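You operate a simulated robot arm through the tools that you are given. There is no shell and no other tool. Be economical: measure what you need, move in short steps, check, and stop when the job is done.

Carry out the task below with a simulated robot arm. There is one attempt and no reset: what you move stays moved.

JOB
Test the blue cord reel, then wind it back in.
Fine: its plug goes into the socket block and comes out by hand with its own block switch off; watch the reel's lamp light; wind by the knob; leave the other switches and the other reel.

Only the result counts: the job must be done as asked and must still hold three seconds after the hand-in. Knocking over, shifting, dropping, spilling or breaking anything else fails it.

ROBOT AND FRAMES
A 6-joint arm with a two-finger parallel gripper, fixed in place. Base frame: the origin is at the foot of the arm, x ahead of it, y to its left, z up. Readings come in mm, rad, newtons and seconds.
With the tool pointing down near the work surface it reaches from about 360 to 820 mm from the base axis. Its first joint turns from -2.897 to 2.897 rad. Payload 3.91 kg.
The TCP is the grasp point between the finger pads, 30 mm short of the fingertips. In the tool frame z runs along the fingers and y along their closing line. The gripper opens to 110 mm. The fingers are 20 mm wide and 10 mm thick; the gripper's body (48 by 112 mm) begins 55 mm behind the TCP.
Orientation is that of the tool frame in the base frame, as [roll, pitch, yaw] about the fixed x, y, z axes, in that order (R = Rz(yaw) Ry(pitch) Rx(roll)). With the fingers straight down and closing along the base's y, the tool's x points along the base's -x, its y along +y and its z along -z.

CONTROLS
- The arm moves only by the tool apply_moves. Its argument "increments" is a list of rows, each an object (a shift or turn left out is 0, a gripper value left out holds the last) with "linear": the shift along the base's x, y, z in mm, a list of three; "delta_rot": the turn, a rotation vector about the base's x, y, z in rad, a list of three; "fingers": the closure, from 0 (fully open) to 1 (shut). In form: [{"linear": [tx, ty, tz], "delta_rot": [ax, ay, az], "fingers": fingers}, ...]. A call has 1 to 20 rows; each row shifts and turns the commanded pose from where the row before left it. A row lasts 0.2 s, in which the tool goes at most 50 mm and 0.15 rad; a call with a longer step from one row to the next is refused whole, and so is a gripper value outside its range. Where a pose cannot be reached the arm comes as near as it can. A force on the tool above 40 N (or 10 N above the force at the start of the call, whichever is more), or a blocked arm, ends the call early, and 0.2 s more pass. Each finger travels about 45 mm/s and halts on what it meets, pressing with about 40 N; the grip force reading is that of the motor and also rises with nothing between the fingers. The clock runs only during rows and for 0.2 s after the last one: add rows that do not move to give the fingers time. It gives the time, the measured TCP pose, the force on the tool (base axes), the opening and the grip force at its end, in the units of the frame above (readings bear some noise), and new pictures: "pictures" is both (left out), scene, wrist or none.
- Cameras (640 x 400 px; columns grow to the right, rows downward): "scene" is fixed at [395.4, 497.2, 1445.8]; the picture's right is [-1.00, -0.00, 0.00], its down [-0.00, 0.42, -0.91] and it looks along [0.00, -0.91, -0.42] (base axes); focal length 335 px, centre (320, 200). "wrist" rides on the gripper at [-36, 0, -57] in the tool frame; the picture's right is [0.00, -1.00, 0.00], its down [0.97, 0.00, -0.24] and it looks along [0.24, 0.00, 0.97] (tool axes); focal length 218 px, centre (320, 200). There is no depth. A picture from a camera that has moved, and an enlarged one, comes with that camera's place and axes in the base frame and with its lens. The place of the scene camera against the robot may be out by one fixed shift of up to 12 mm in any direction.
- move_column(by): slides the trunk up (or, below 0, down) by that many mm; the arm rides with it, the base frame stays. It gives what a move gives, with no picture.
- inspect(camera, box): a new picture of the part [left, top, right, bottom] of that camera's present view, enlarged. It takes no simulated time.
- hand_in(): hands the job in; it is judged then, once.

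Go step by step. Nothing tells you positions but the pictures and the camera data: compare them with the known pose of the tool, close in by small moves and look again before you grip or let go. The budget is 120 turns and 170 pictures, counting those below and the enlarged ones. Unless the task says otherwise, let go and move clear before handing in, and close with one line.

The tools are called as a command line: name --argument value ..., lists and objects as JSON in quotes. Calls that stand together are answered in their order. apply_moves: Moves the arm, as the interface text tells. Its arguments: {"type":"object","properties":{"increments":{"type":"array","items":{"type":"object","properties":{"linear":{"type":"array","items":{"type":"number"}},"delta_rot":{"type":"array","items":{"type":"number"}},"fingers":{"type":"number"}}}},"pictures":{"type":"string","enum":["both","scene","wrist","none"]}},"required":["increments"]} The other tools are called the same way: move_column (by) slides the trunk up or down; inspect (camera, box) takes an enlarged picture of a part of a camera's view; hand_in () hands the job in.

At the start:

```text
time_s: 0.0
position: [113.2, -409.4, 1186.9]
ee_rot: [3.141, -0.001, 3.141]
ft_force: [-0.5, 1.7, 0.9]
width: 110.0
grip_force: 0.0
trunk travel left (down, up): [-575.0, 35.0]
```

scene: 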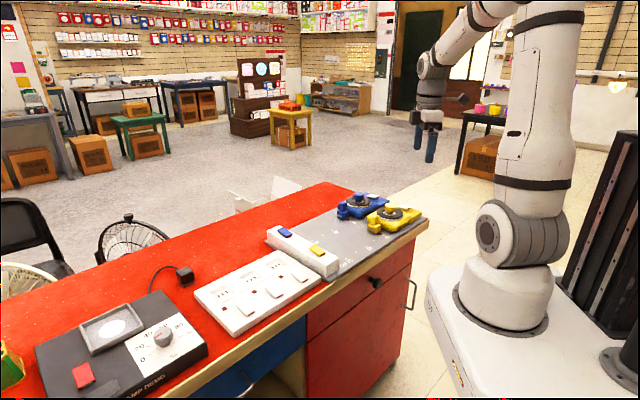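
wrist: 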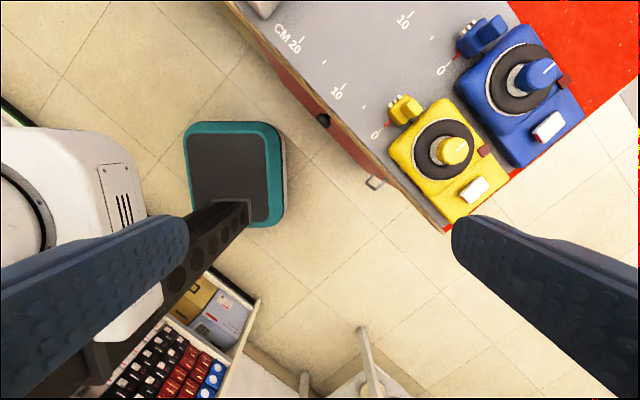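

I see a bench with a blue and a yellow reel, a two-switch socket block, and a four-rocker panel. I'll enlarge the views to see the details before moving.

inspect --camera "scene" --box '[250, 170, 440, 290]'

inspect --camera "wrist" --box '[360, 0, 600, 220]'

inspect --camera "scene" --box '[20, 220, 340, 400]'

```text
3.33 times, centred on (345, 230) of scene
camera zoom: at [395.4, 497.2, 1445.8], right [-1.0, 0.0, 0.0], down [0.0, 0.42, -0.91], along [0.0, -0.91, -0.42], focal length 1116 px, centre (237, 100)
```

zoom: 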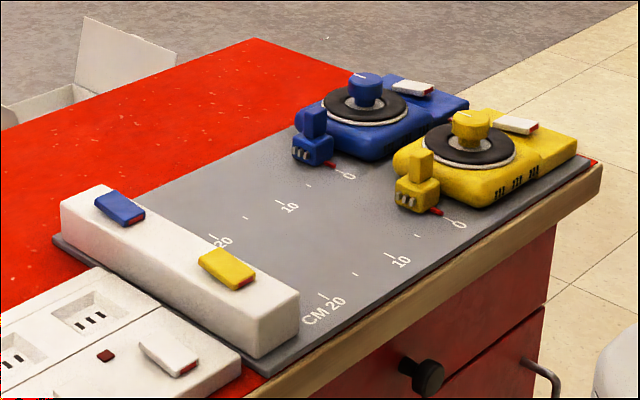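

```text
1.82 times, centred on (480, 110) of wrist
camera zoom: at [149.3, -409.7, 1244.2], right [0.0, -1.0, 0.0], down [-0.97, 0.0, 0.24], along [-0.24, 0.0, -0.97], focal length 397 px, centre (29, 364)
```

zoom: 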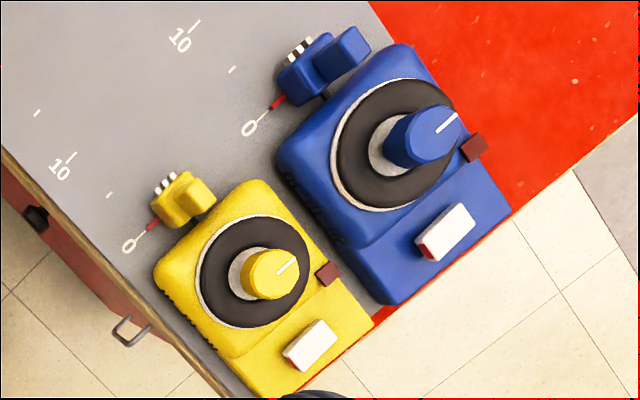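

```text
2.00 times, centred on (180, 310) of scene
camera zoom: at [395.4, 497.2, 1445.8], right [-1.0, 0.0, 0.0], down [0.0, 0.42, -0.91], along [0.0, -0.91, -0.42], focal length 670 px, centre (600, -20)
```

zoom: 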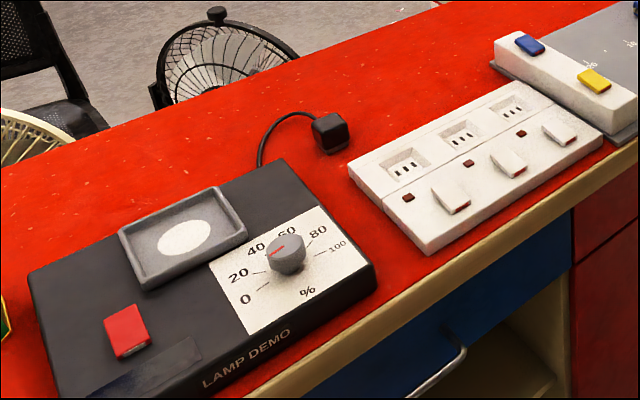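

The blue plug is near (320,-670) and the blue knob near (254,-735). The block's blue switch is near (510,-472), so the cord runs diagonally at about 45°. I'll move over the area for a closer look.

apply_moves --increments '[{"linear": [40, -30, 0]}, {"linear": [40, -30, 0]}, {"linear": [40, -30, -10]}, {"linear": [30, -30, -20]}, {"linear": [30, -30, -20]}, {"linear": [0, -20, -40]}, {"linear": [0, 0, -20]}]'

```text
refused: row 3 steps farther than a row can; nothing moved
```

apply_moves --increments '[{"linear": [35, -30, 0]}, {"linear": [35, -30, 0]}, {"linear": [35, -30, -10]}, {"linear": [30, -30, -20]}, {"linear": [30, -30, -20]}, {"linear": [0, -20, -40]}, {"linear": [0, 0, -20]}]' --pictures "wrist"

```text
time_s: 1.6
position: [277.9, -578.3, 1075.2]
ee_rot: [3.141, 0.0, 3.141]
ft_force: [0.0, 0.6, 0.5]
width: 110.1
grip_force: 0.1
trunk travel left (down, up): [-575.0, 35.0]
camera wrist: at [314.9, -579.1, 1133.0], right [0.0, -1.0, 0.0], down [-0.97, 0.0, 0.24], along [-0.24, 0.0, -0.97], focal length 218 px, centre (320, 200)
```

wrist: 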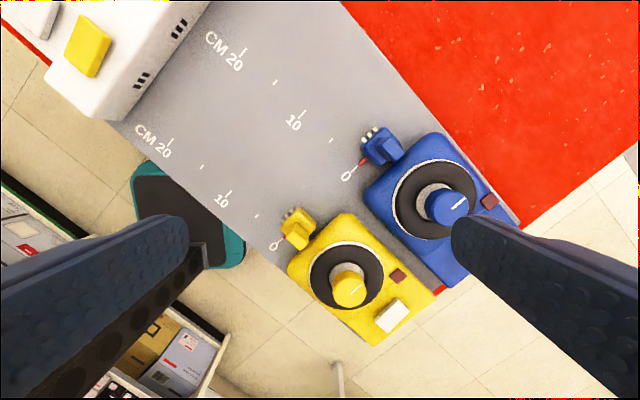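

inspect --camera "wrist" --box '[320, 100, 540, 260]'

apply_moves --increments '[{"linear": [40, 20, 0]}, {"linear": [40, 20, 0]}, {"linear": [40, 20, 0]}, {"linear": [30, 20, 0]}]' --pictures "wrist"

```text
2.50 times, centred on (430, 180) of wrist
camera zoom: at [314.9, -579.1, 1133.0], right [0.0, -1.0, 0.0], down [-0.97, 0.0, 0.24], along [-0.24, 0.0, -0.97], focal length 546 px, centre (45, 250)
```

zoom: 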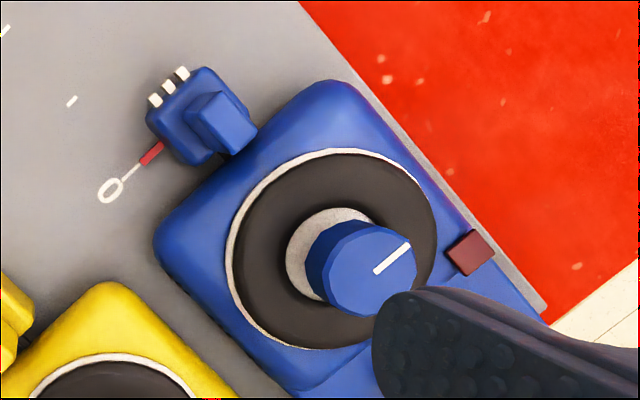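

```text
time_s: 2.6
position: [429.1, -498.6, 1076.2]
ee_rot: [-3.141, 0.0, 3.14]
ft_force: [-0.2, -0.2, -0.4]
width: 109.7
grip_force: 0.0
trunk travel left (down, up): [-575.0, 35.0]
camera wrist: at [466.0, -498.1, 1132.7], right [0.0, -1.0, 0.0], down [-0.97, 0.0, 0.24], along [-0.24, 0.0, -0.97], focal length 218 px, centre (320, 200)
```

wrist: 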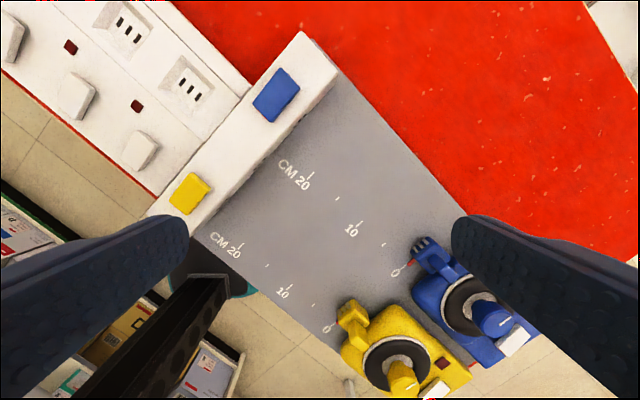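

The sockets are on the block's side facing the reels. I'll turn the tool by -135° so the camera looks from the reels toward the block, and so the fingers close across the plug's travel.

apply_moves --increments '[{"delta_rot": [0, 0, -0.147], "linear": [-7, -9, 0]}, {"delta_rot": [0, 0, -0.147], "linear": [-7, -9, 0]}, {"delta_rot": [0, 0, -0.147], "linear": [-7, -9, 0]}, {"delta_rot": [0, 0, -0.147], "linear": [-7, -9, 0]}, {"delta_rot": [0, 0, -0.147], "linear": [-7, -9, 0]}, {"delta_rot": [0, 0, -0.147], "linear": [-7, -9, 0]}, {"delta_rot": [0, 0, -0.147], "linear": [-7, -9, 0]}, {"delta_rot": [0, 0, -0.147], "linear": [-7, -9, 0]}, {"delta_rot": [0, 0, -0.147], "linear": [-7, -9, 0]}, {"delta_rot": [0, 0, -0.147], "linear": [-7, -9, 0]}, {"delta_rot": [0, 0, -0.147], "linear": [-7, -9, 0]}, {"delta_rot": [0, 0, -0.147], "linear": [-7, -9, 0]}, {"delta_rot": [0, 0, -0.148], "linear": [-7, -9, 0]}, {"delta_rot": [0, 0, -0.148], "linear": [-7, -9, 0]}, {"delta_rot": [0, 0, -0.148], "linear": [-7, -9, 0]}, {"delta_rot": [0, 0, -0.148], "linear": [-7, -9, 0]}, {}, {}]'

```text
time_s: 6.4
position: [315.2, -644.4, 1076.0]
ee_rot: [-3.141, 0.0, 0.786]
ft_force: [-0.1, 0.5, 0.0]
width: 110.0
grip_force: 0.1
trunk travel left (down, up): [-575.0, 35.0]
camera wrist: at [290.8, -669.4, 1134.0], right [-0.71, 0.71, 0.0], down [0.69, 0.69, 0.24], along [0.17, 0.17, -0.97], focal length 218 px, centre (320, 200)
```

scene: 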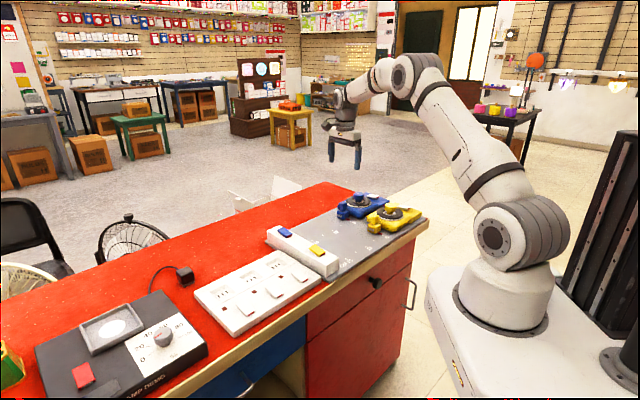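
wrist: 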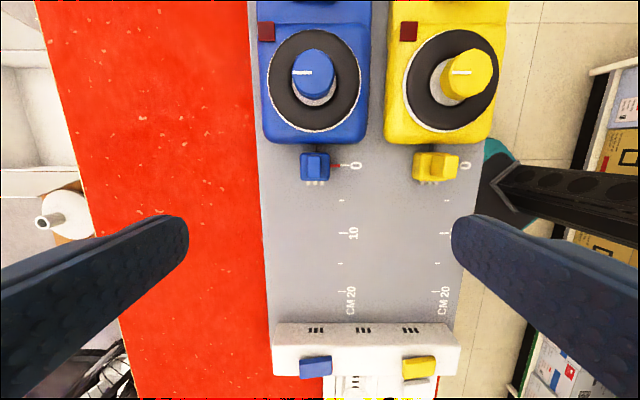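

inspect --camera "wrist" --box '[240, 0, 400, 100]'

inspect --camera "wrist" --box '[260, 120, 380, 200]'

inspect --camera "wrist" --box '[260, 300, 420, 400]'

inspect --camera "scene" --box '[320, 180, 420, 240]'

inspect --camera "scene" --box '[260, 215, 360, 285]'

```text
4.00 times, centred on (320, 50) of wrist
camera zoom: at [290.8, -669.4, 1134.0], right [-0.71, 0.71, 0.0], down [0.69, 0.69, 0.24], along [0.17, 0.17, -0.97], focal length 873 px, centre (320, 800)
```

zoom: 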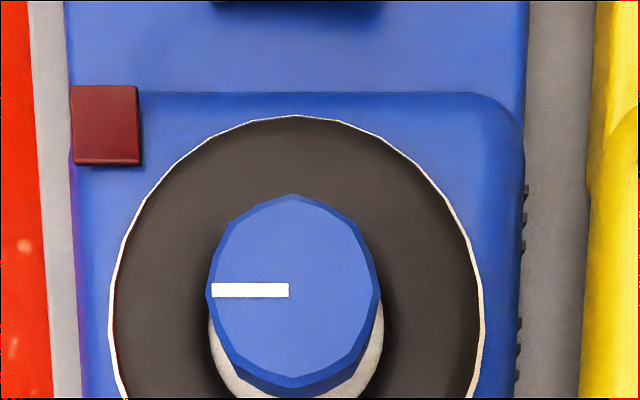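

```text
5.00 times, centred on (320, 160) of wrist
camera zoom: at [290.8, -669.4, 1134.0], right [-0.71, 0.71, 0.0], down [0.69, 0.69, 0.24], along [0.17, 0.17, -0.97], focal length 1091 px, centre (320, 400)
```

zoom: 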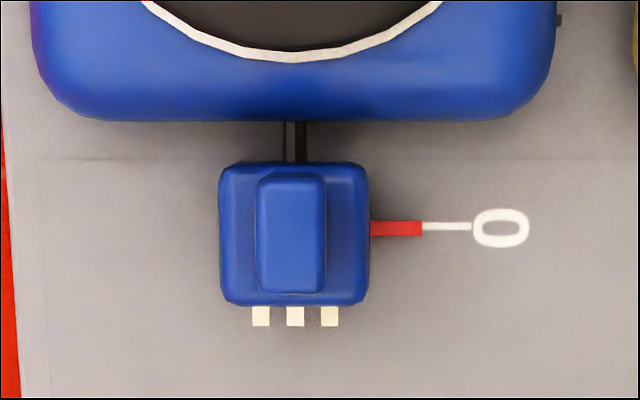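

```text
4.00 times, centred on (340, 350) of wrist
camera zoom: at [290.8, -669.4, 1134.0], right [-0.71, 0.71, 0.0], down [0.69, 0.69, 0.24], along [0.17, 0.17, -0.97], focal length 873 px, centre (240, -400)
```

zoom: 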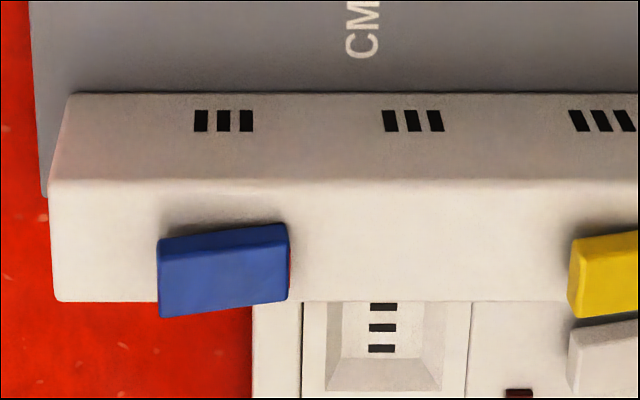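

```text
6.40 times, centred on (370, 210) of scene
camera zoom: at [395.4, 497.2, 1445.8], right [-1.0, 0.0, 0.0], down [0.0, 0.42, -0.91], along [0.0, -0.91, -0.42], focal length 2143 px, centre (0, 136)
```

zoom: 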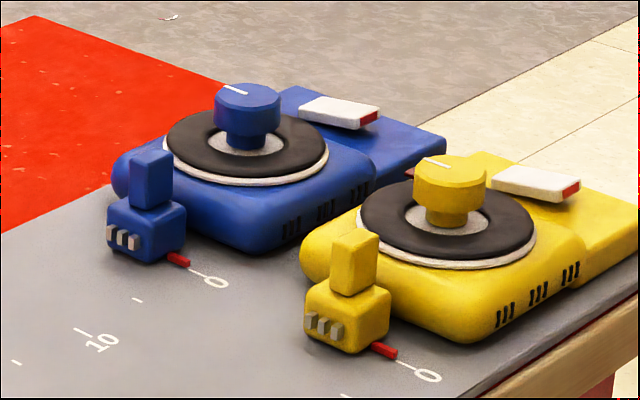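

```text
5.71 times, centred on (310, 250) of scene
camera zoom: at [395.4, 497.2, 1445.8], right [-1.0, 0.0, 0.0], down [0.0, 0.42, -0.91], along [0.0, -0.91, -0.42], focal length 1914 px, centre (377, -86)
```

zoom: 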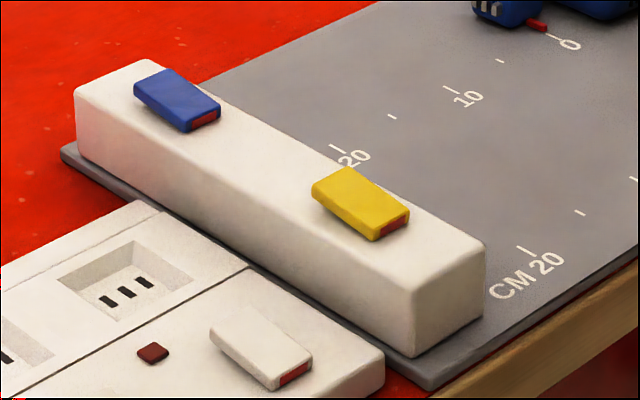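

inspect --camera "scene" --box '[270, 220, 300, 240]'

inspect --camera "scene" --box '[300, 236, 336, 260]'

apply_moves --increments '[{"linear": [28, 28, -20]}, {"linear": [28, 28, -20]}, {"linear": [28, 28, -20]}, {"linear": [0, 0, -20]}, {}]' --pictures "wrist"

```text
16.00 times, centred on (285, 230) of scene
camera zoom: at [395.4, 497.2, 1445.8], right [-1.0, 0.0, 0.0], down [0.0, 0.42, -0.91], along [0.0, -0.91, -0.42], focal length 5358 px, centre (880, -280)
```

zoom: 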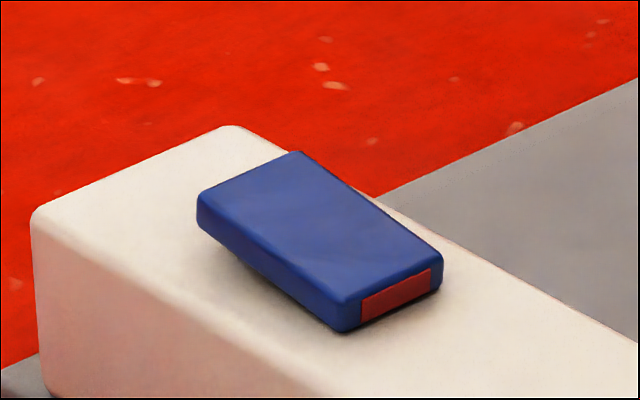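

```text
16.00 times, centred on (318, 248) of scene
camera zoom: at [395.4, 497.2, 1445.8], right [-1.0, 0.0, 0.0], down [0.0, 0.42, -0.91], along [0.0, -0.91, -0.42], focal length 5358 px, centre (352, -568)
```

zoom: 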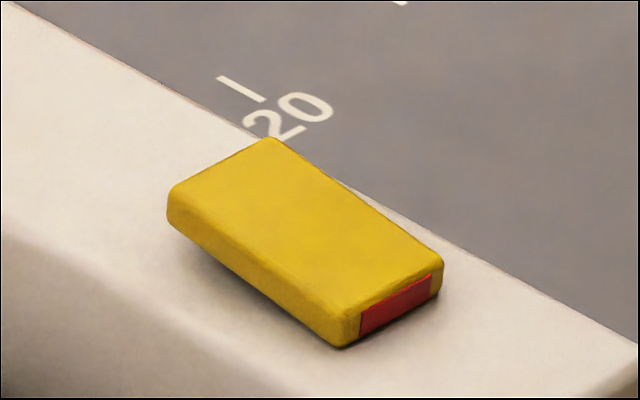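

```text
time_s: 7.6
position: [400.1, -557.8, 996.1]
ee_rot: [-3.141, 0.0, 0.786]
ft_force: [-0.1, -0.9, -0.6]
width: 109.8
grip_force: 0.1
trunk travel left (down, up): [-575.0, 35.0]
camera wrist: at [375.6, -584.9, 1053.2], right [-0.71, 0.71, 0.0], down [0.69, 0.69, 0.24], along [0.17, 0.17, -0.97], focal length 218 px, centre (320, 200)
```

wrist: 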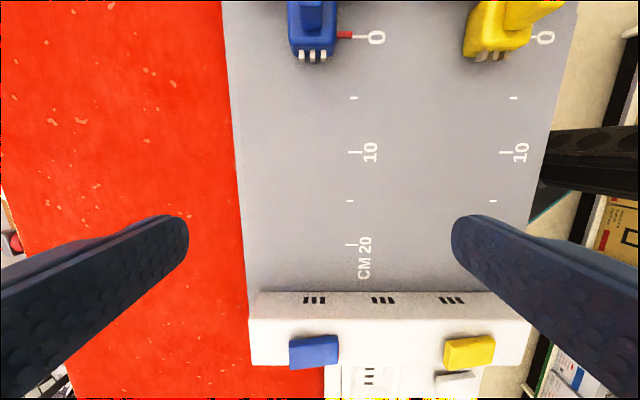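

inspect --camera "scene" --box '[358, 186, 388, 206]'

inspect --camera "scene" --box '[216, 254, 312, 320]'

inspect --camera "scene" --box '[60, 350, 110, 400]'

```text
16.00 times, centred on (373, 196) of scene
camera zoom: at [395.4, 497.2, 1445.8], right [-1.0, 0.0, 0.0], down [0.0, 0.42, -0.91], along [0.0, -0.91, -0.42], focal length 5358 px, centre (-528, 264)
```

zoom: 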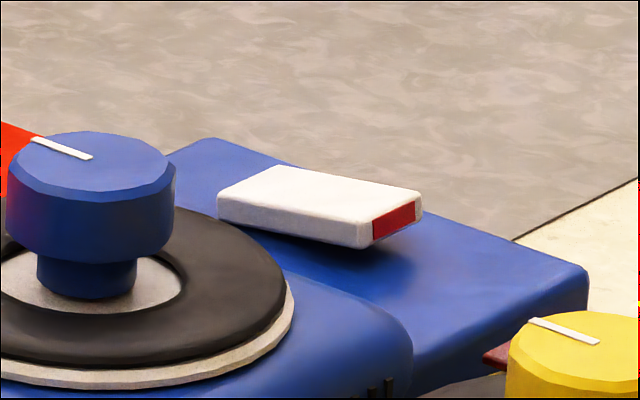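

```text
6.06 times, centred on (264, 287) of scene
camera zoom: at [395.4, 497.2, 1445.8], right [-1.0, 0.0, 0.0], down [0.0, 0.42, -0.91], along [0.0, -0.91, -0.42], focal length 2030 px, centre (659, -327)
```

zoom: 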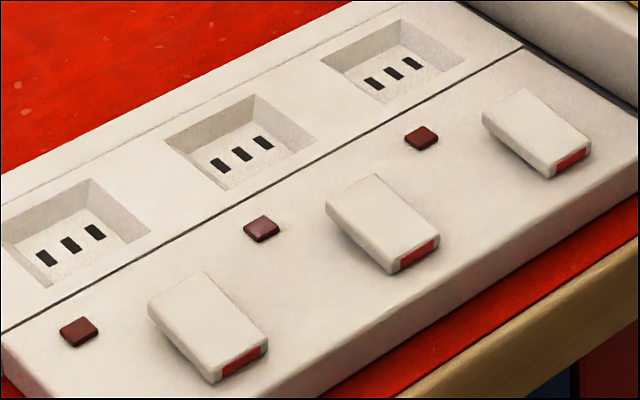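

```text
8.00 times, centred on (85, 375) of scene
camera zoom: at [395.4, 497.2, 1445.8], right [-1.0, 0.0, 0.0], down [0.0, 0.42, -0.91], along [0.0, -0.91, -0.42], focal length 2679 px, centre (2200, -1200)
```

zoom: 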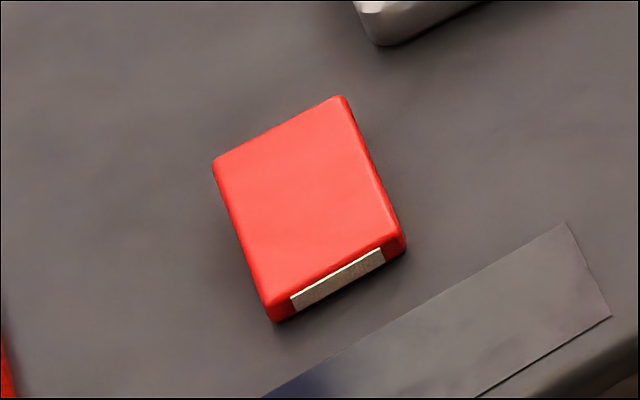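

All block switches sit with the red end down (off), and the reel's own rocker has its red end raised (on). That leaves only the blue block switch to use. The plug lines up with the left socket, so I'll go to its fin at about (312,-657) and start descending.

apply_moves --increments '[{"linear": [-29, -33, 0], "fingers": 0.5}, {"linear": [-29, -33, 0]}, {"linear": [-30, -33, -16]}, {"linear": [0, 0, -40]}, {}]'

```text
time_s: 8.8
position: [312.6, -659.0, 942.3]
ee_rot: [-3.141, 0.001, 0.789]
ft_force: [0.2, -0.1, -0.3]
width: 54.8
grip_force: 0.2
trunk travel left (down, up): [-575.0, 35.0]
camera wrist: at [286.9, -685.2, 1000.1], right [-0.71, 0.71, 0.0], down [0.69, 0.69, 0.24], along [0.17, 0.17, -0.97], focal length 218 px, centre (320, 200)
```

scene: 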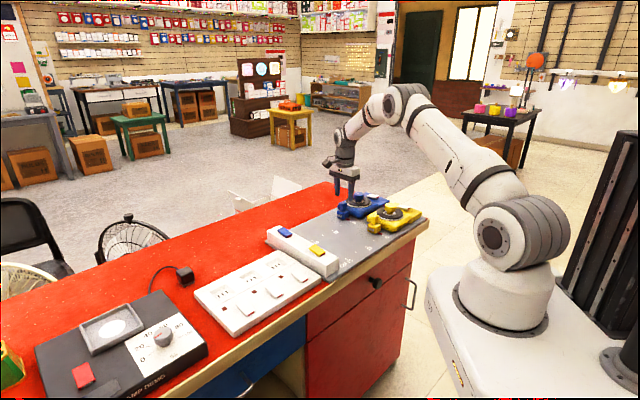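
wrist: 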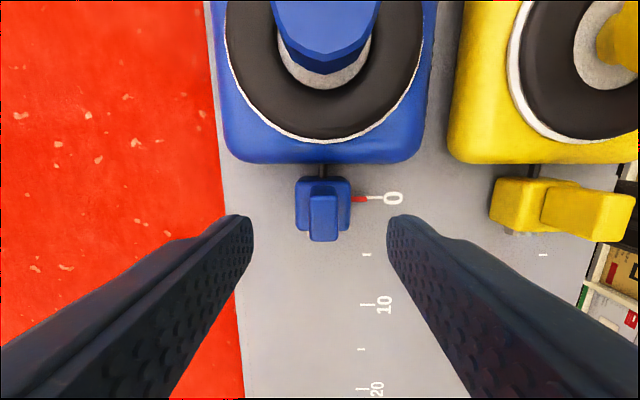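

inspect --camera "wrist" --box '[270, 150, 390, 260]'

```text
3.64 times, centred on (330, 205) of wrist
camera zoom: at [286.9, -685.2, 1000.1], right [-0.71, 0.71, 0.0], down [0.69, 0.69, 0.24], along [0.17, 0.17, -0.97], focal length 794 px, centre (284, 182)
```

zoom: 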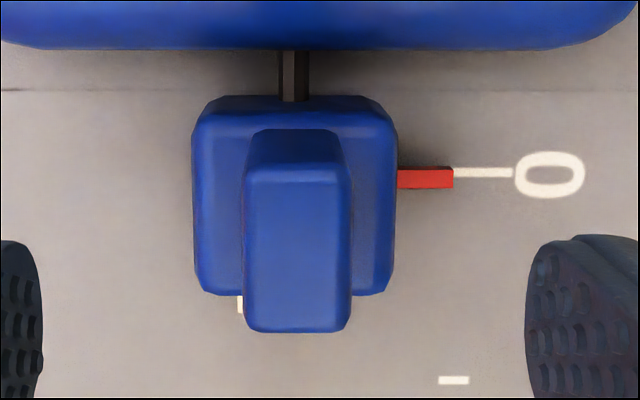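

The fin is centred between the fingers. I'll nudge sideways by 2 mm, descend so the tips sit just above the plug body, and close.

apply_moves --increments '[{"linear": [0, 2.2, -20]}, {"linear": [0, 0, -20]}, {"linear": [0, 0, -6]}, {}]' --pictures "wrist"

```text
time_s: 9.8
position: [313.7, -654.7, 895.6]
ee_rot: [-3.14, 0.001, 0.787]
ft_force: [-0.1, -0.6, 0.7]
width: 54.9
grip_force: 0.1
trunk travel left (down, up): [-575.0, 35.0]
camera wrist: at [288.3, -681.5, 952.5], right [-0.71, 0.71, 0.0], down [0.69, 0.69, 0.24], along [0.17, 0.17, -0.97], focal length 218 px, centre (320, 200)
```

wrist: 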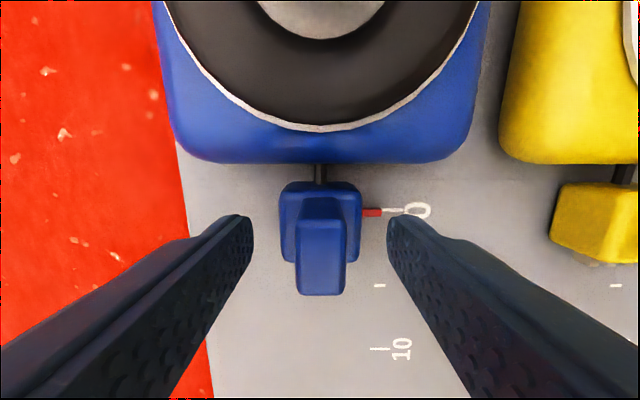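

apply_moves --increments '[{"fingers": 1}, {}, {}, {}, {}]' --pictures "wrist"

```text
time_s: 11.0
position: [313.9, -655.1, 895.2]
ee_rot: [3.141, 0.0, 0.788]
ft_force: [-1.3, 2.1, 0.2]
width: 15.7
grip_force: 44.3
trunk travel left (down, up): [-575.0, 35.0]
camera wrist: at [288.1, -681.4, 952.5], right [-0.71, 0.71, 0.0], down [0.69, 0.69, 0.24], along [0.17, 0.17, -0.97], focal length 218 px, centre (320, 200)
```

wrist: 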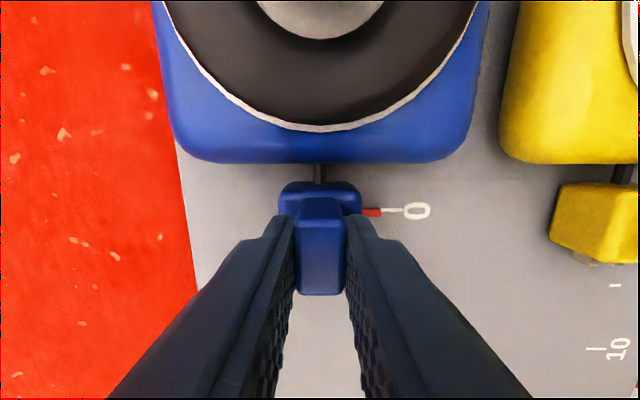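

Gripped at 15.7 mm. Now I'll pull the plug along its line a little at a time.

apply_moves --increments '[{"linear": [7, 7, 0]}, {"linear": [7, 7, 0]}, {"linear": [7, 7, 0]}, {"linear": [7, 7, 0]}, {}]'

```text
time_s: 12.2
position: [340.8, -628.2, 894.8]
ee_rot: [3.139, -0.001, 0.788]
ft_force: [2.5, -2.6, 4.1]
width: 15.4
grip_force: 44.8
trunk travel left (down, up): [-575.0, 35.0]
camera wrist: at [315.5, -653.9, 952.5], right [-0.71, 0.71, 0.0], down [0.69, 0.69, 0.24], along [0.17, 0.17, -0.97], focal length 218 px, centre (320, 200)
```

scene: 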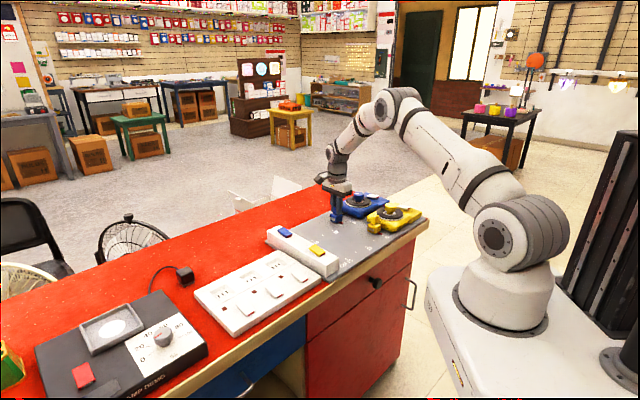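
wrist: 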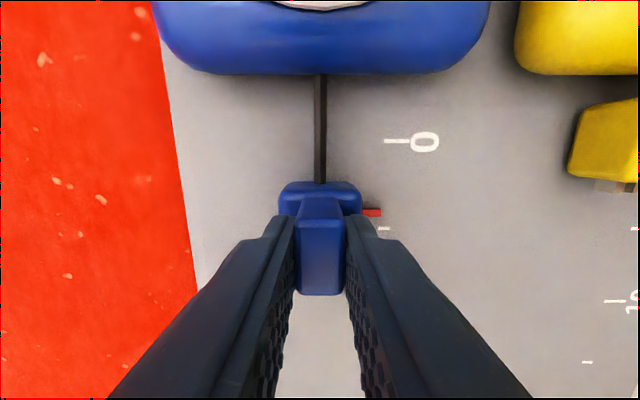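

apply_moves --increments '[{"linear": [15, 15, 0]}, {"linear": [15, 15, 0]}, {"linear": [15, 15, 0]}, {"linear": [15, 15, 0]}, {"linear": [15, 15, 0]}, {"linear": [15, 15, 0]}, {"linear": [15, 15, 0]}, {"linear": [15, 15, 0]}, {}]'

inspect --camera "wrist" --box '[240, 150, 440, 300]'

inspect --camera "scene" --box '[260, 180, 360, 260]'

```text
time_s: 14.2
position: [461.9, -506.5, 894.6]
ee_rot: [-3.141, 0.001, 0.787]
ft_force: [-3.2, 2.0, -9.1]
width: 15.8
grip_force: 45.0
trunk travel left (down, up): [-575.0, 35.0]
camera wrist: at [436.8, -532.7, 952.5], right [-0.71, 0.71, 0.0], down [0.69, 0.69, 0.24], along [0.17, 0.17, -0.97], focal length 218 px, centre (320, 200)
```

scene: 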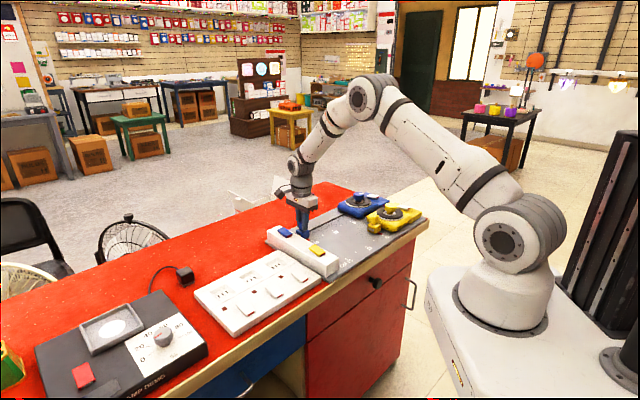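
wrist: 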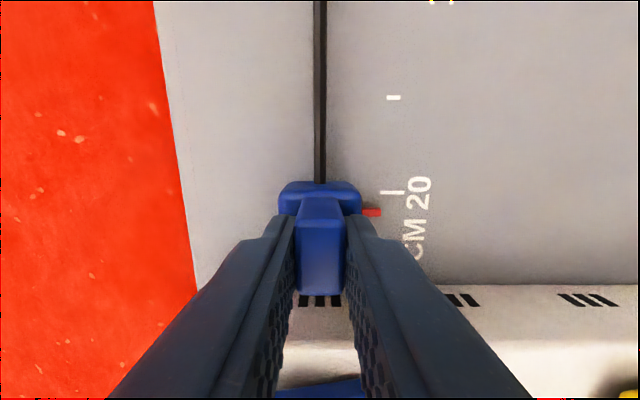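

```text
2.67 times, centred on (340, 225) of wrist
camera zoom: at [436.8, -532.7, 952.5], right [-0.71, 0.71, 0.0], down [0.69, 0.69, 0.24], along [0.17, 0.17, -0.97], focal length 582 px, centre (267, 133)
```

zoom: 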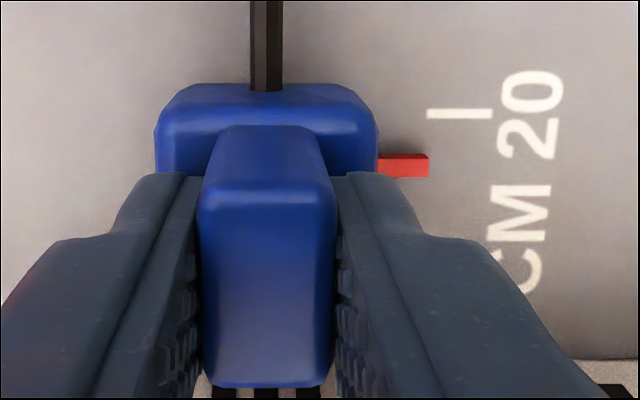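

```text
5.00 times, centred on (310, 220) of scene
camera zoom: at [395.4, 497.2, 1445.8], right [-1.0, 0.0, 0.0], down [0.0, 0.42, -0.91], along [0.0, -0.91, -0.42], focal length 1674 px, centre (370, 100)
```

zoom: 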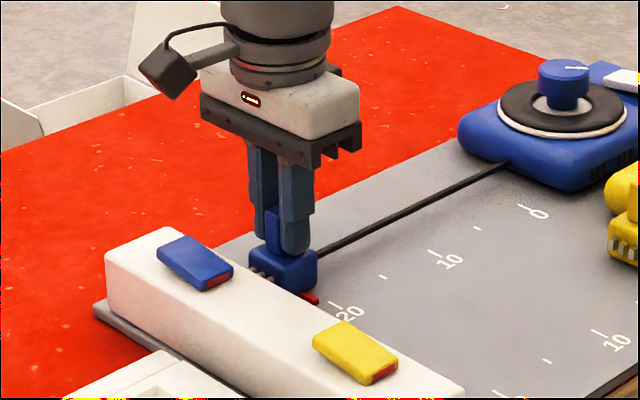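

The plug is lined up with the left socket and about 25–30 mm short. I'll push in with small steps.

apply_moves --increments '[{"linear": [4, 4, 0]}, {"linear": [4, 4, 0]}, {"linear": [4, 4, 0]}, {"linear": [2, 2, 0]}, {"linear": [2, 2, 0]}, {"linear": [2, 2, 0]}, {"linear": [1, 1, 0]}, {}]'

inspect --camera "scene" --box '[260, 200, 340, 260]'

```text
time_s: 16.0
position: [480.7, -488.4, 895.7]
ee_rot: [-3.14, 0.0, 0.788]
ft_force: [-2.6, 5.3, -6.9]
width: 15.7
grip_force: 45.3
trunk travel left (down, up): [-575.0, 35.0]
camera wrist: at [454.6, -514.8, 952.6], right [-0.71, 0.71, 0.0], down [0.69, 0.69, 0.24], along [0.17, 0.17, -0.97], focal length 218 px, centre (320, 200)
```

scene: 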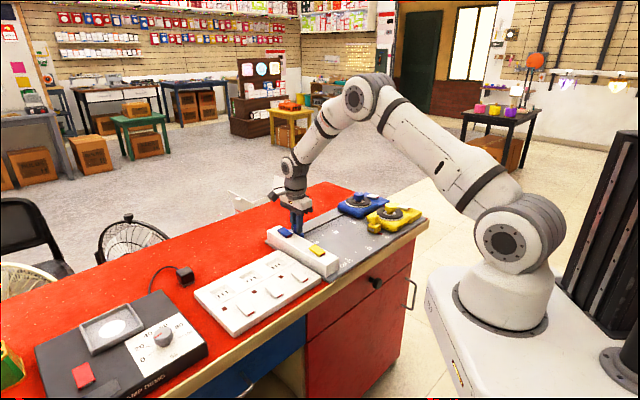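
wrist: 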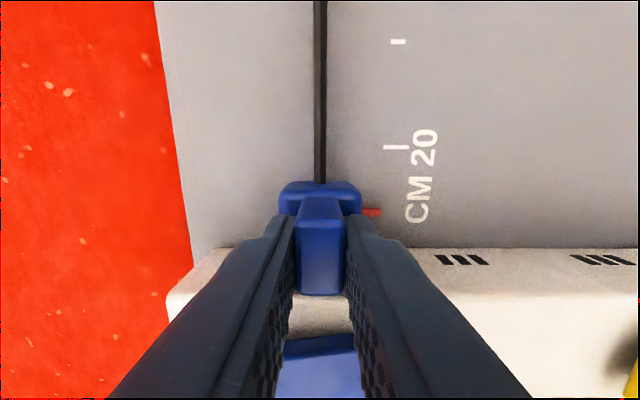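

```text
6.67 times, centred on (300, 230) of scene
camera zoom: at [395.4, 497.2, 1445.8], right [-1.0, 0.0, 0.0], down [0.0, 0.42, -0.91], along [0.0, -0.91, -0.42], focal length 2233 px, centre (453, 0)
```

zoom: 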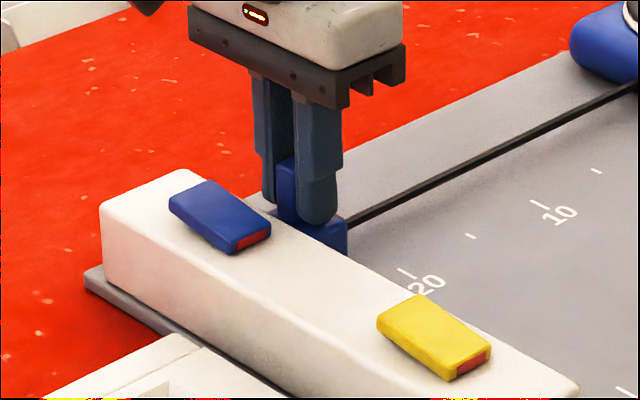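

apply_moves --increments '[{"linear": [1, 1, 0]}, {"linear": [1, 1, 0]}, {"linear": [1, 1, 0]}, {"linear": [1, 1, 0]}, {}]' --pictures "wrist"

```text
time_s: 17.2
position: [483.5, -486.4, 895.8]
ee_rot: [-3.141, 0.002, 0.786]
ft_force: [-5.7, -2.2, -1.0]
width: 15.7
grip_force: 45.0
trunk travel left (down, up): [-575.0, 35.0]
camera wrist: at [457.7, -511.5, 952.6], right [-0.71, 0.71, 0.0], down [0.69, 0.69, 0.24], along [0.17, 0.17, -0.97], focal length 218 px, centre (320, 200)
```

wrist: 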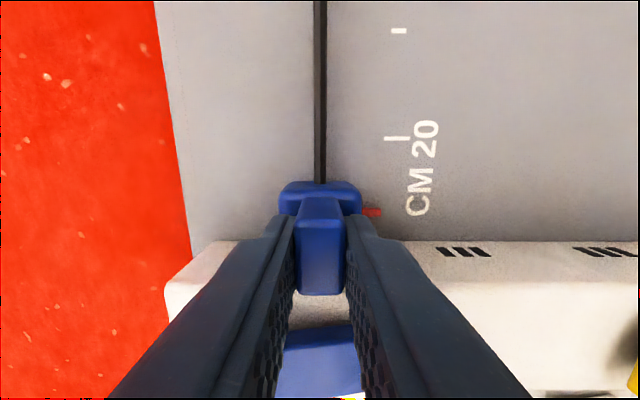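

apply_moves --increments '[{"linear": [1, 1, 0]}, {"linear": [1, 1, 0]}, {"linear": [1, 1, 0]}, {}]' --pictures "wrist"

```text
time_s: 18.2
position: [482.7, -484.7, 895.6]
ee_rot: [3.141, -0.002, 0.786]
ft_force: [-23.2, -25.8, 2.5]
width: 15.5
grip_force: 45.0
trunk travel left (down, up): [-575.0, 35.0]
camera wrist: at [457.7, -511.4, 952.5], right [-0.71, 0.71, 0.0], down [0.69, 0.69, 0.24], along [0.17, 0.17, -0.97], focal length 218 px, centre (320, 200)
```

wrist: 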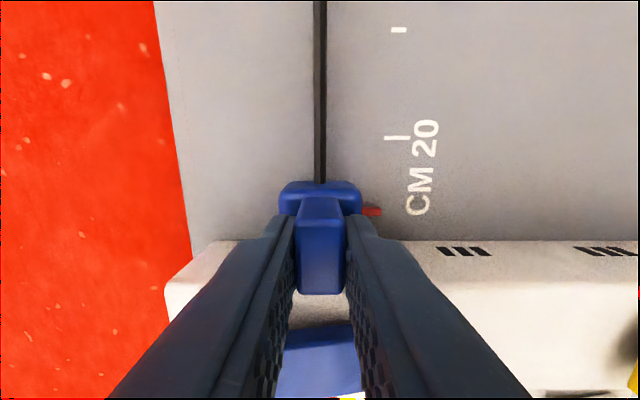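

The plug has bottomed out against the block at about 35 N, so it's seated. I'll ease the pressure, open and lift clear.

apply_moves --increments '[{"linear": [-2, -2, 0]}, {"fingers": 0.6}, {}, {}, {"linear": [0, 0, 20]}, {"linear": [0, 0, 40]}, {"linear": [-20, -20, 30]}, {}]'

inspect --camera "scene" --box '[260, 190, 380, 260]'

```text
time_s: 20.0
position: [464.0, -503.9, 986.3]
ee_rot: [-3.142, 0.001, 0.787]
ft_force: [0.2, 0.4, -0.4]
width: 43.7
grip_force: 0.0
trunk travel left (down, up): [-575.0, 35.0]
camera wrist: at [439.3, -529.2, 1043.2], right [-0.71, 0.71, 0.0], down [0.69, 0.69, 0.24], along [0.17, 0.17, -0.97], focal length 218 px, centre (320, 200)
```

scene: 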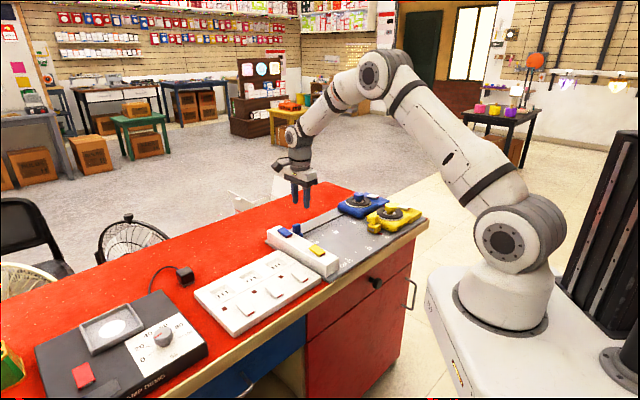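
wrist: 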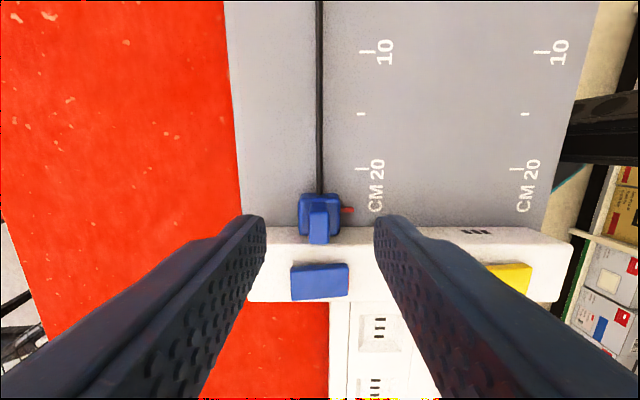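

```text
5.33 times, centred on (320, 225) of scene
camera zoom: at [395.4, 497.2, 1445.8], right [-1.0, 0.0, 0.0], down [0.0, 0.42, -0.91], along [0.0, -0.91, -0.42], focal length 1786 px, centre (320, 67)
```

zoom: 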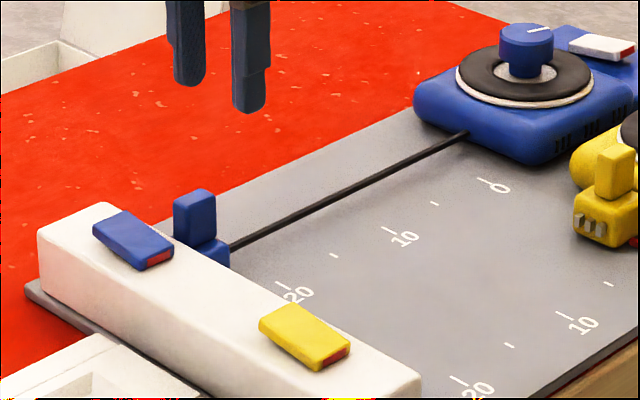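

The plug is seated with the switch still off. Next I'll close the fingers and go above the raised (left) end of the blue rocker, at about (529,-464).

apply_moves --increments '[{"linear": [22, 13, 0], "fingers": 1}, {"linear": [22, 13, 0]}, {"linear": [21, 14, -20]}, {"linear": [0, 0, -26]}, {}]'

inspect --camera "scene" --box '[255, 190, 335, 250]'

```text
time_s: 21.2
position: [528.8, -463.6, 938.1]
ee_rot: [-3.141, 0.001, 0.786]
ft_force: [-0.5, 0.2, 0.2]
width: 0.0
grip_force: 37.9
trunk travel left (down, up): [-575.0, 35.0]
camera wrist: at [503.4, -489.9, 996.2], right [-0.71, 0.71, 0.0], down [0.69, 0.69, 0.24], along [0.17, 0.17, -0.97], focal length 218 px, centre (320, 200)
```

scene: 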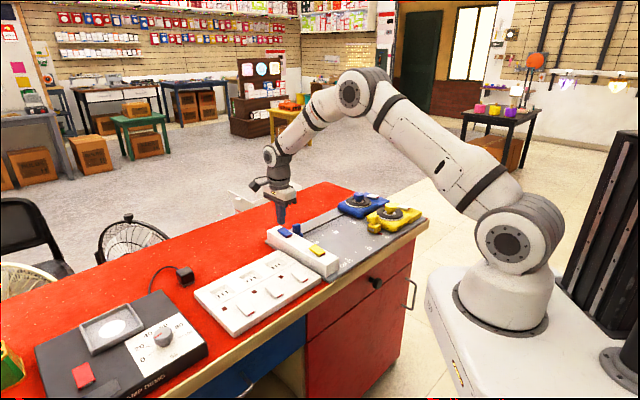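
wrist: 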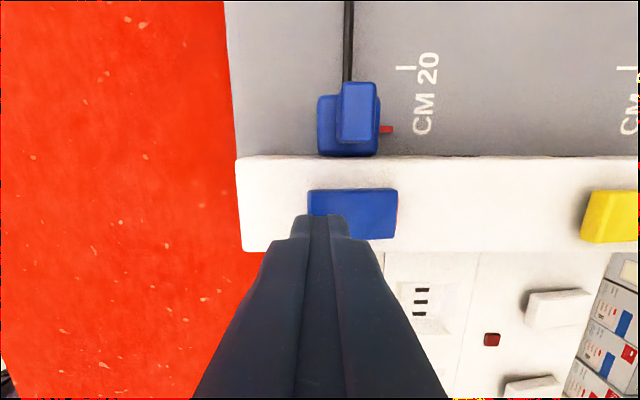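

```text
6.67 times, centred on (295, 220) of scene
camera zoom: at [395.4, 497.2, 1445.8], right [-1.0, 0.0, 0.0], down [0.0, 0.42, -0.91], along [0.0, -0.91, -0.42], focal length 2233 px, centre (487, 67)
```

zoom: 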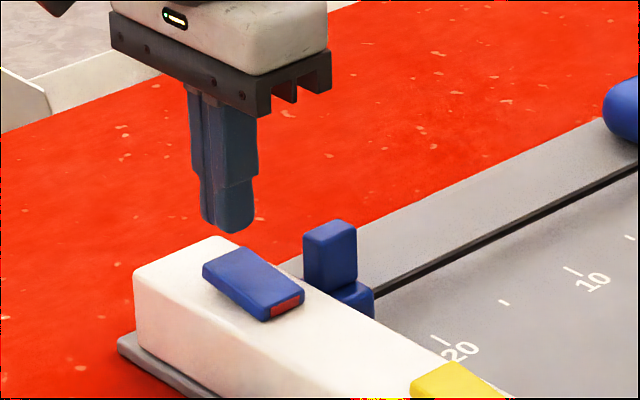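

apply_moves --increments '[{"linear": [0, 0, -8]}, {"linear": [0, 0, -5]}, {"linear": [0, 0, -3]}, {"linear": [0, 0, -3]}, {"linear": [0, 0, -2]}, {}]'

inspect --camera "scene" --box '[255, 190, 335, 250]'

```text
time_s: 22.6
position: [529.6, -464.2, 919.7]
ee_rot: [3.141, 0.001, 0.788]
ft_force: [-0.6, 0.2, 0.7]
width: 0.0
grip_force: 38.4
trunk travel left (down, up): [-575.0, 35.0]
camera wrist: at [504.2, -489.7, 975.7], right [-0.71, 0.71, 0.0], down [0.69, 0.69, 0.24], along [0.17, 0.17, -0.97], focal length 218 px, centre (320, 200)
```

scene: 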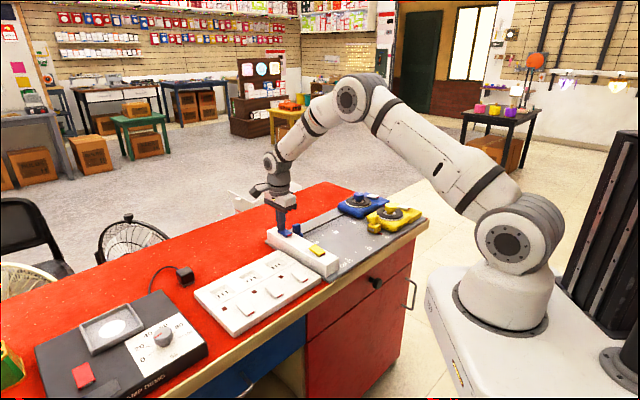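
wrist: 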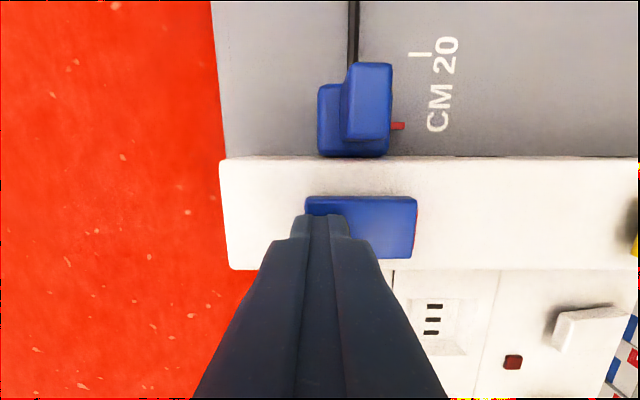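

```text
6.67 times, centred on (295, 220) of scene
camera zoom: at [395.4, 497.2, 1445.8], right [-1.0, 0.0, 0.0], down [0.0, 0.42, -0.91], along [0.0, -0.91, -0.42], focal length 2233 px, centre (487, 67)
```

zoom: 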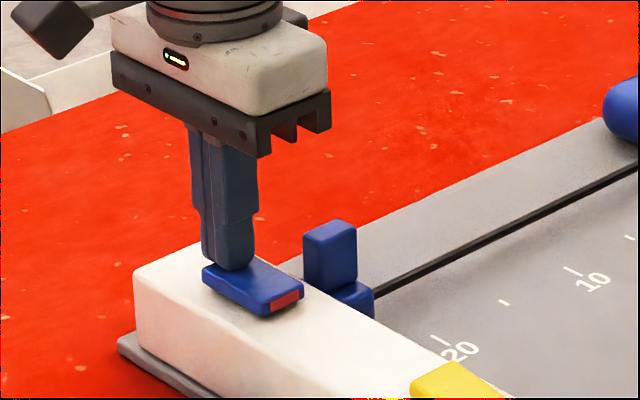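

apply_moves --increments '[{"linear": [0, 0, -2]}, {"linear": [0, 0, -2]}, {"linear": [0, 0, -2]}, {}]'

inspect --camera "scene" --box '[255, 190, 335, 250]'

inspect --camera "scene" --box '[320, 180, 420, 240]'

```text
time_s: 23.6
position: [529.8, -463.7, 916.6]
ee_rot: [3.135, 0.0, 0.786]
ft_force: [1.4, 1.6, 30.4]
width: 0.0
grip_force: 38.3
trunk travel left (down, up): [-575.0, 35.0]
camera wrist: at [503.8, -489.2, 974.2], right [-0.71, 0.71, -0.01], down [0.68, 0.69, 0.24], along [0.17, 0.17, -0.97], focal length 218 px, centre (320, 200)
```

scene: 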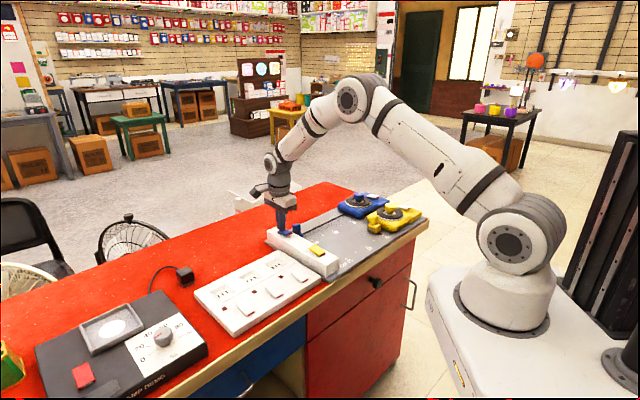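
wrist: 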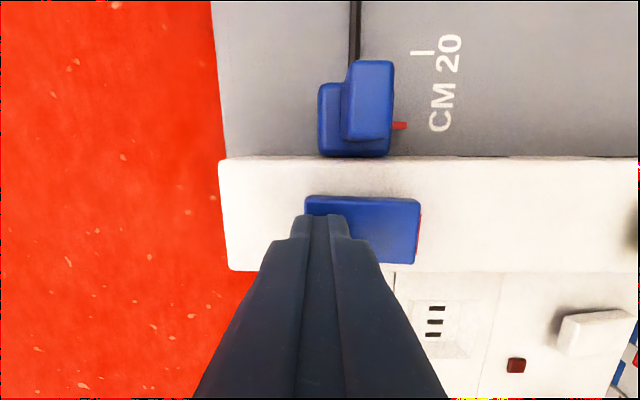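

```text
6.67 times, centred on (295, 220) of scene
camera zoom: at [395.4, 497.2, 1445.8], right [-1.0, 0.0, 0.0], down [0.0, 0.42, -0.91], along [0.0, -0.91, -0.42], focal length 2233 px, centre (487, 67)
```

zoom: 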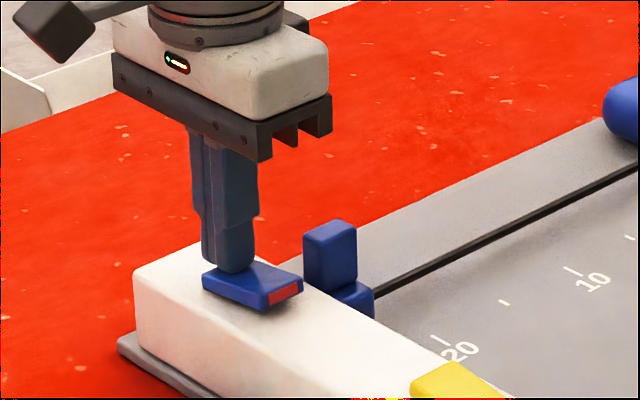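

```text
6.40 times, centred on (370, 210) of scene
camera zoom: at [395.4, 497.2, 1445.8], right [-1.0, 0.0, 0.0], down [0.0, 0.42, -0.91], along [0.0, -0.91, -0.42], focal length 2143 px, centre (0, 136)
```

zoom: 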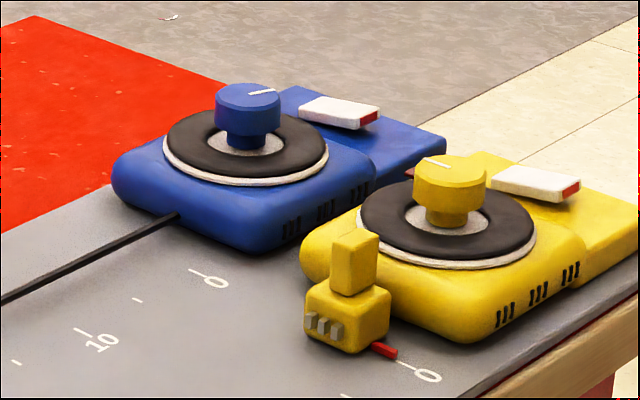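

The rocker has flipped, with its red end now up. I'll lift off and go look at the reel's lamp, which the scene camera can't see.

apply_moves --increments '[{"linear": [0, 0, 20]}, {"linear": [0, 0, 40]}, {"linear": [-20, -20, 35]}, {"linear": [-34, -34, 10]}, {"linear": [-34, -34, 0]}, {"linear": [-34, -34, 0]}, {"linear": [-34, -34, 0]}, {"linear": [-34, -34, 0]}, {}]'

inspect --camera "scene" --box '[255, 190, 335, 250]'

```text
time_s: 25.6
position: [338.4, -653.4, 1016.7]
ee_rot: [-3.141, 0.0, 0.787]
ft_force: [-0.4, -0.5, -0.5]
width: 0.0
grip_force: 37.2
trunk travel left (down, up): [-575.0, 35.0]
camera wrist: at [313.3, -679.7, 1074.3], right [-0.71, 0.71, 0.0], down [0.69, 0.69, 0.24], along [0.17, 0.17, -0.97], focal length 218 px, centre (320, 200)
```

scene: 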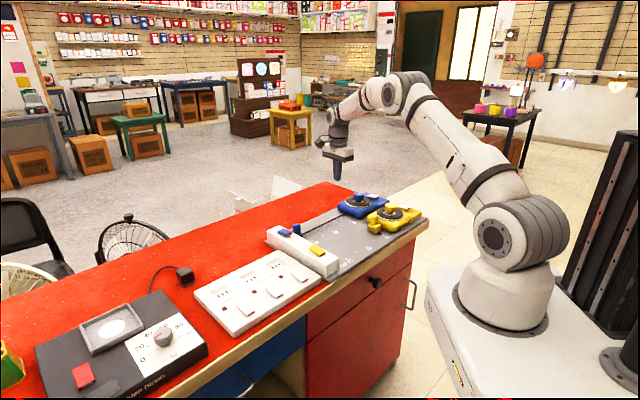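
wrist: 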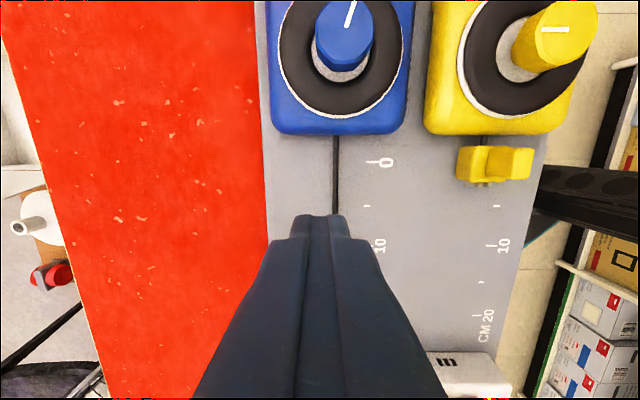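

```text
6.67 times, centred on (295, 220) of scene
camera zoom: at [395.4, 497.2, 1445.8], right [-1.0, 0.0, 0.0], down [0.0, 0.42, -0.91], along [0.0, -0.91, -0.42], focal length 2233 px, centre (487, 67)
```

zoom: 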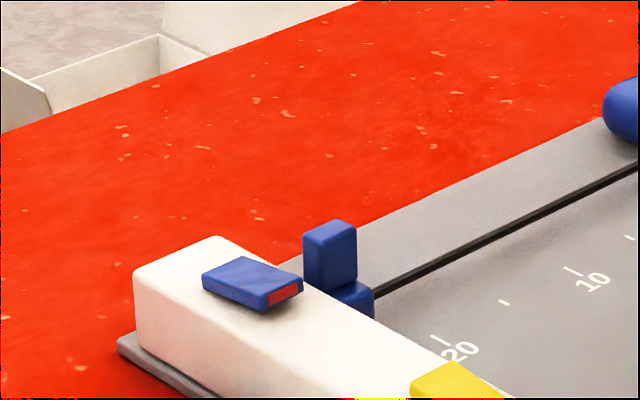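

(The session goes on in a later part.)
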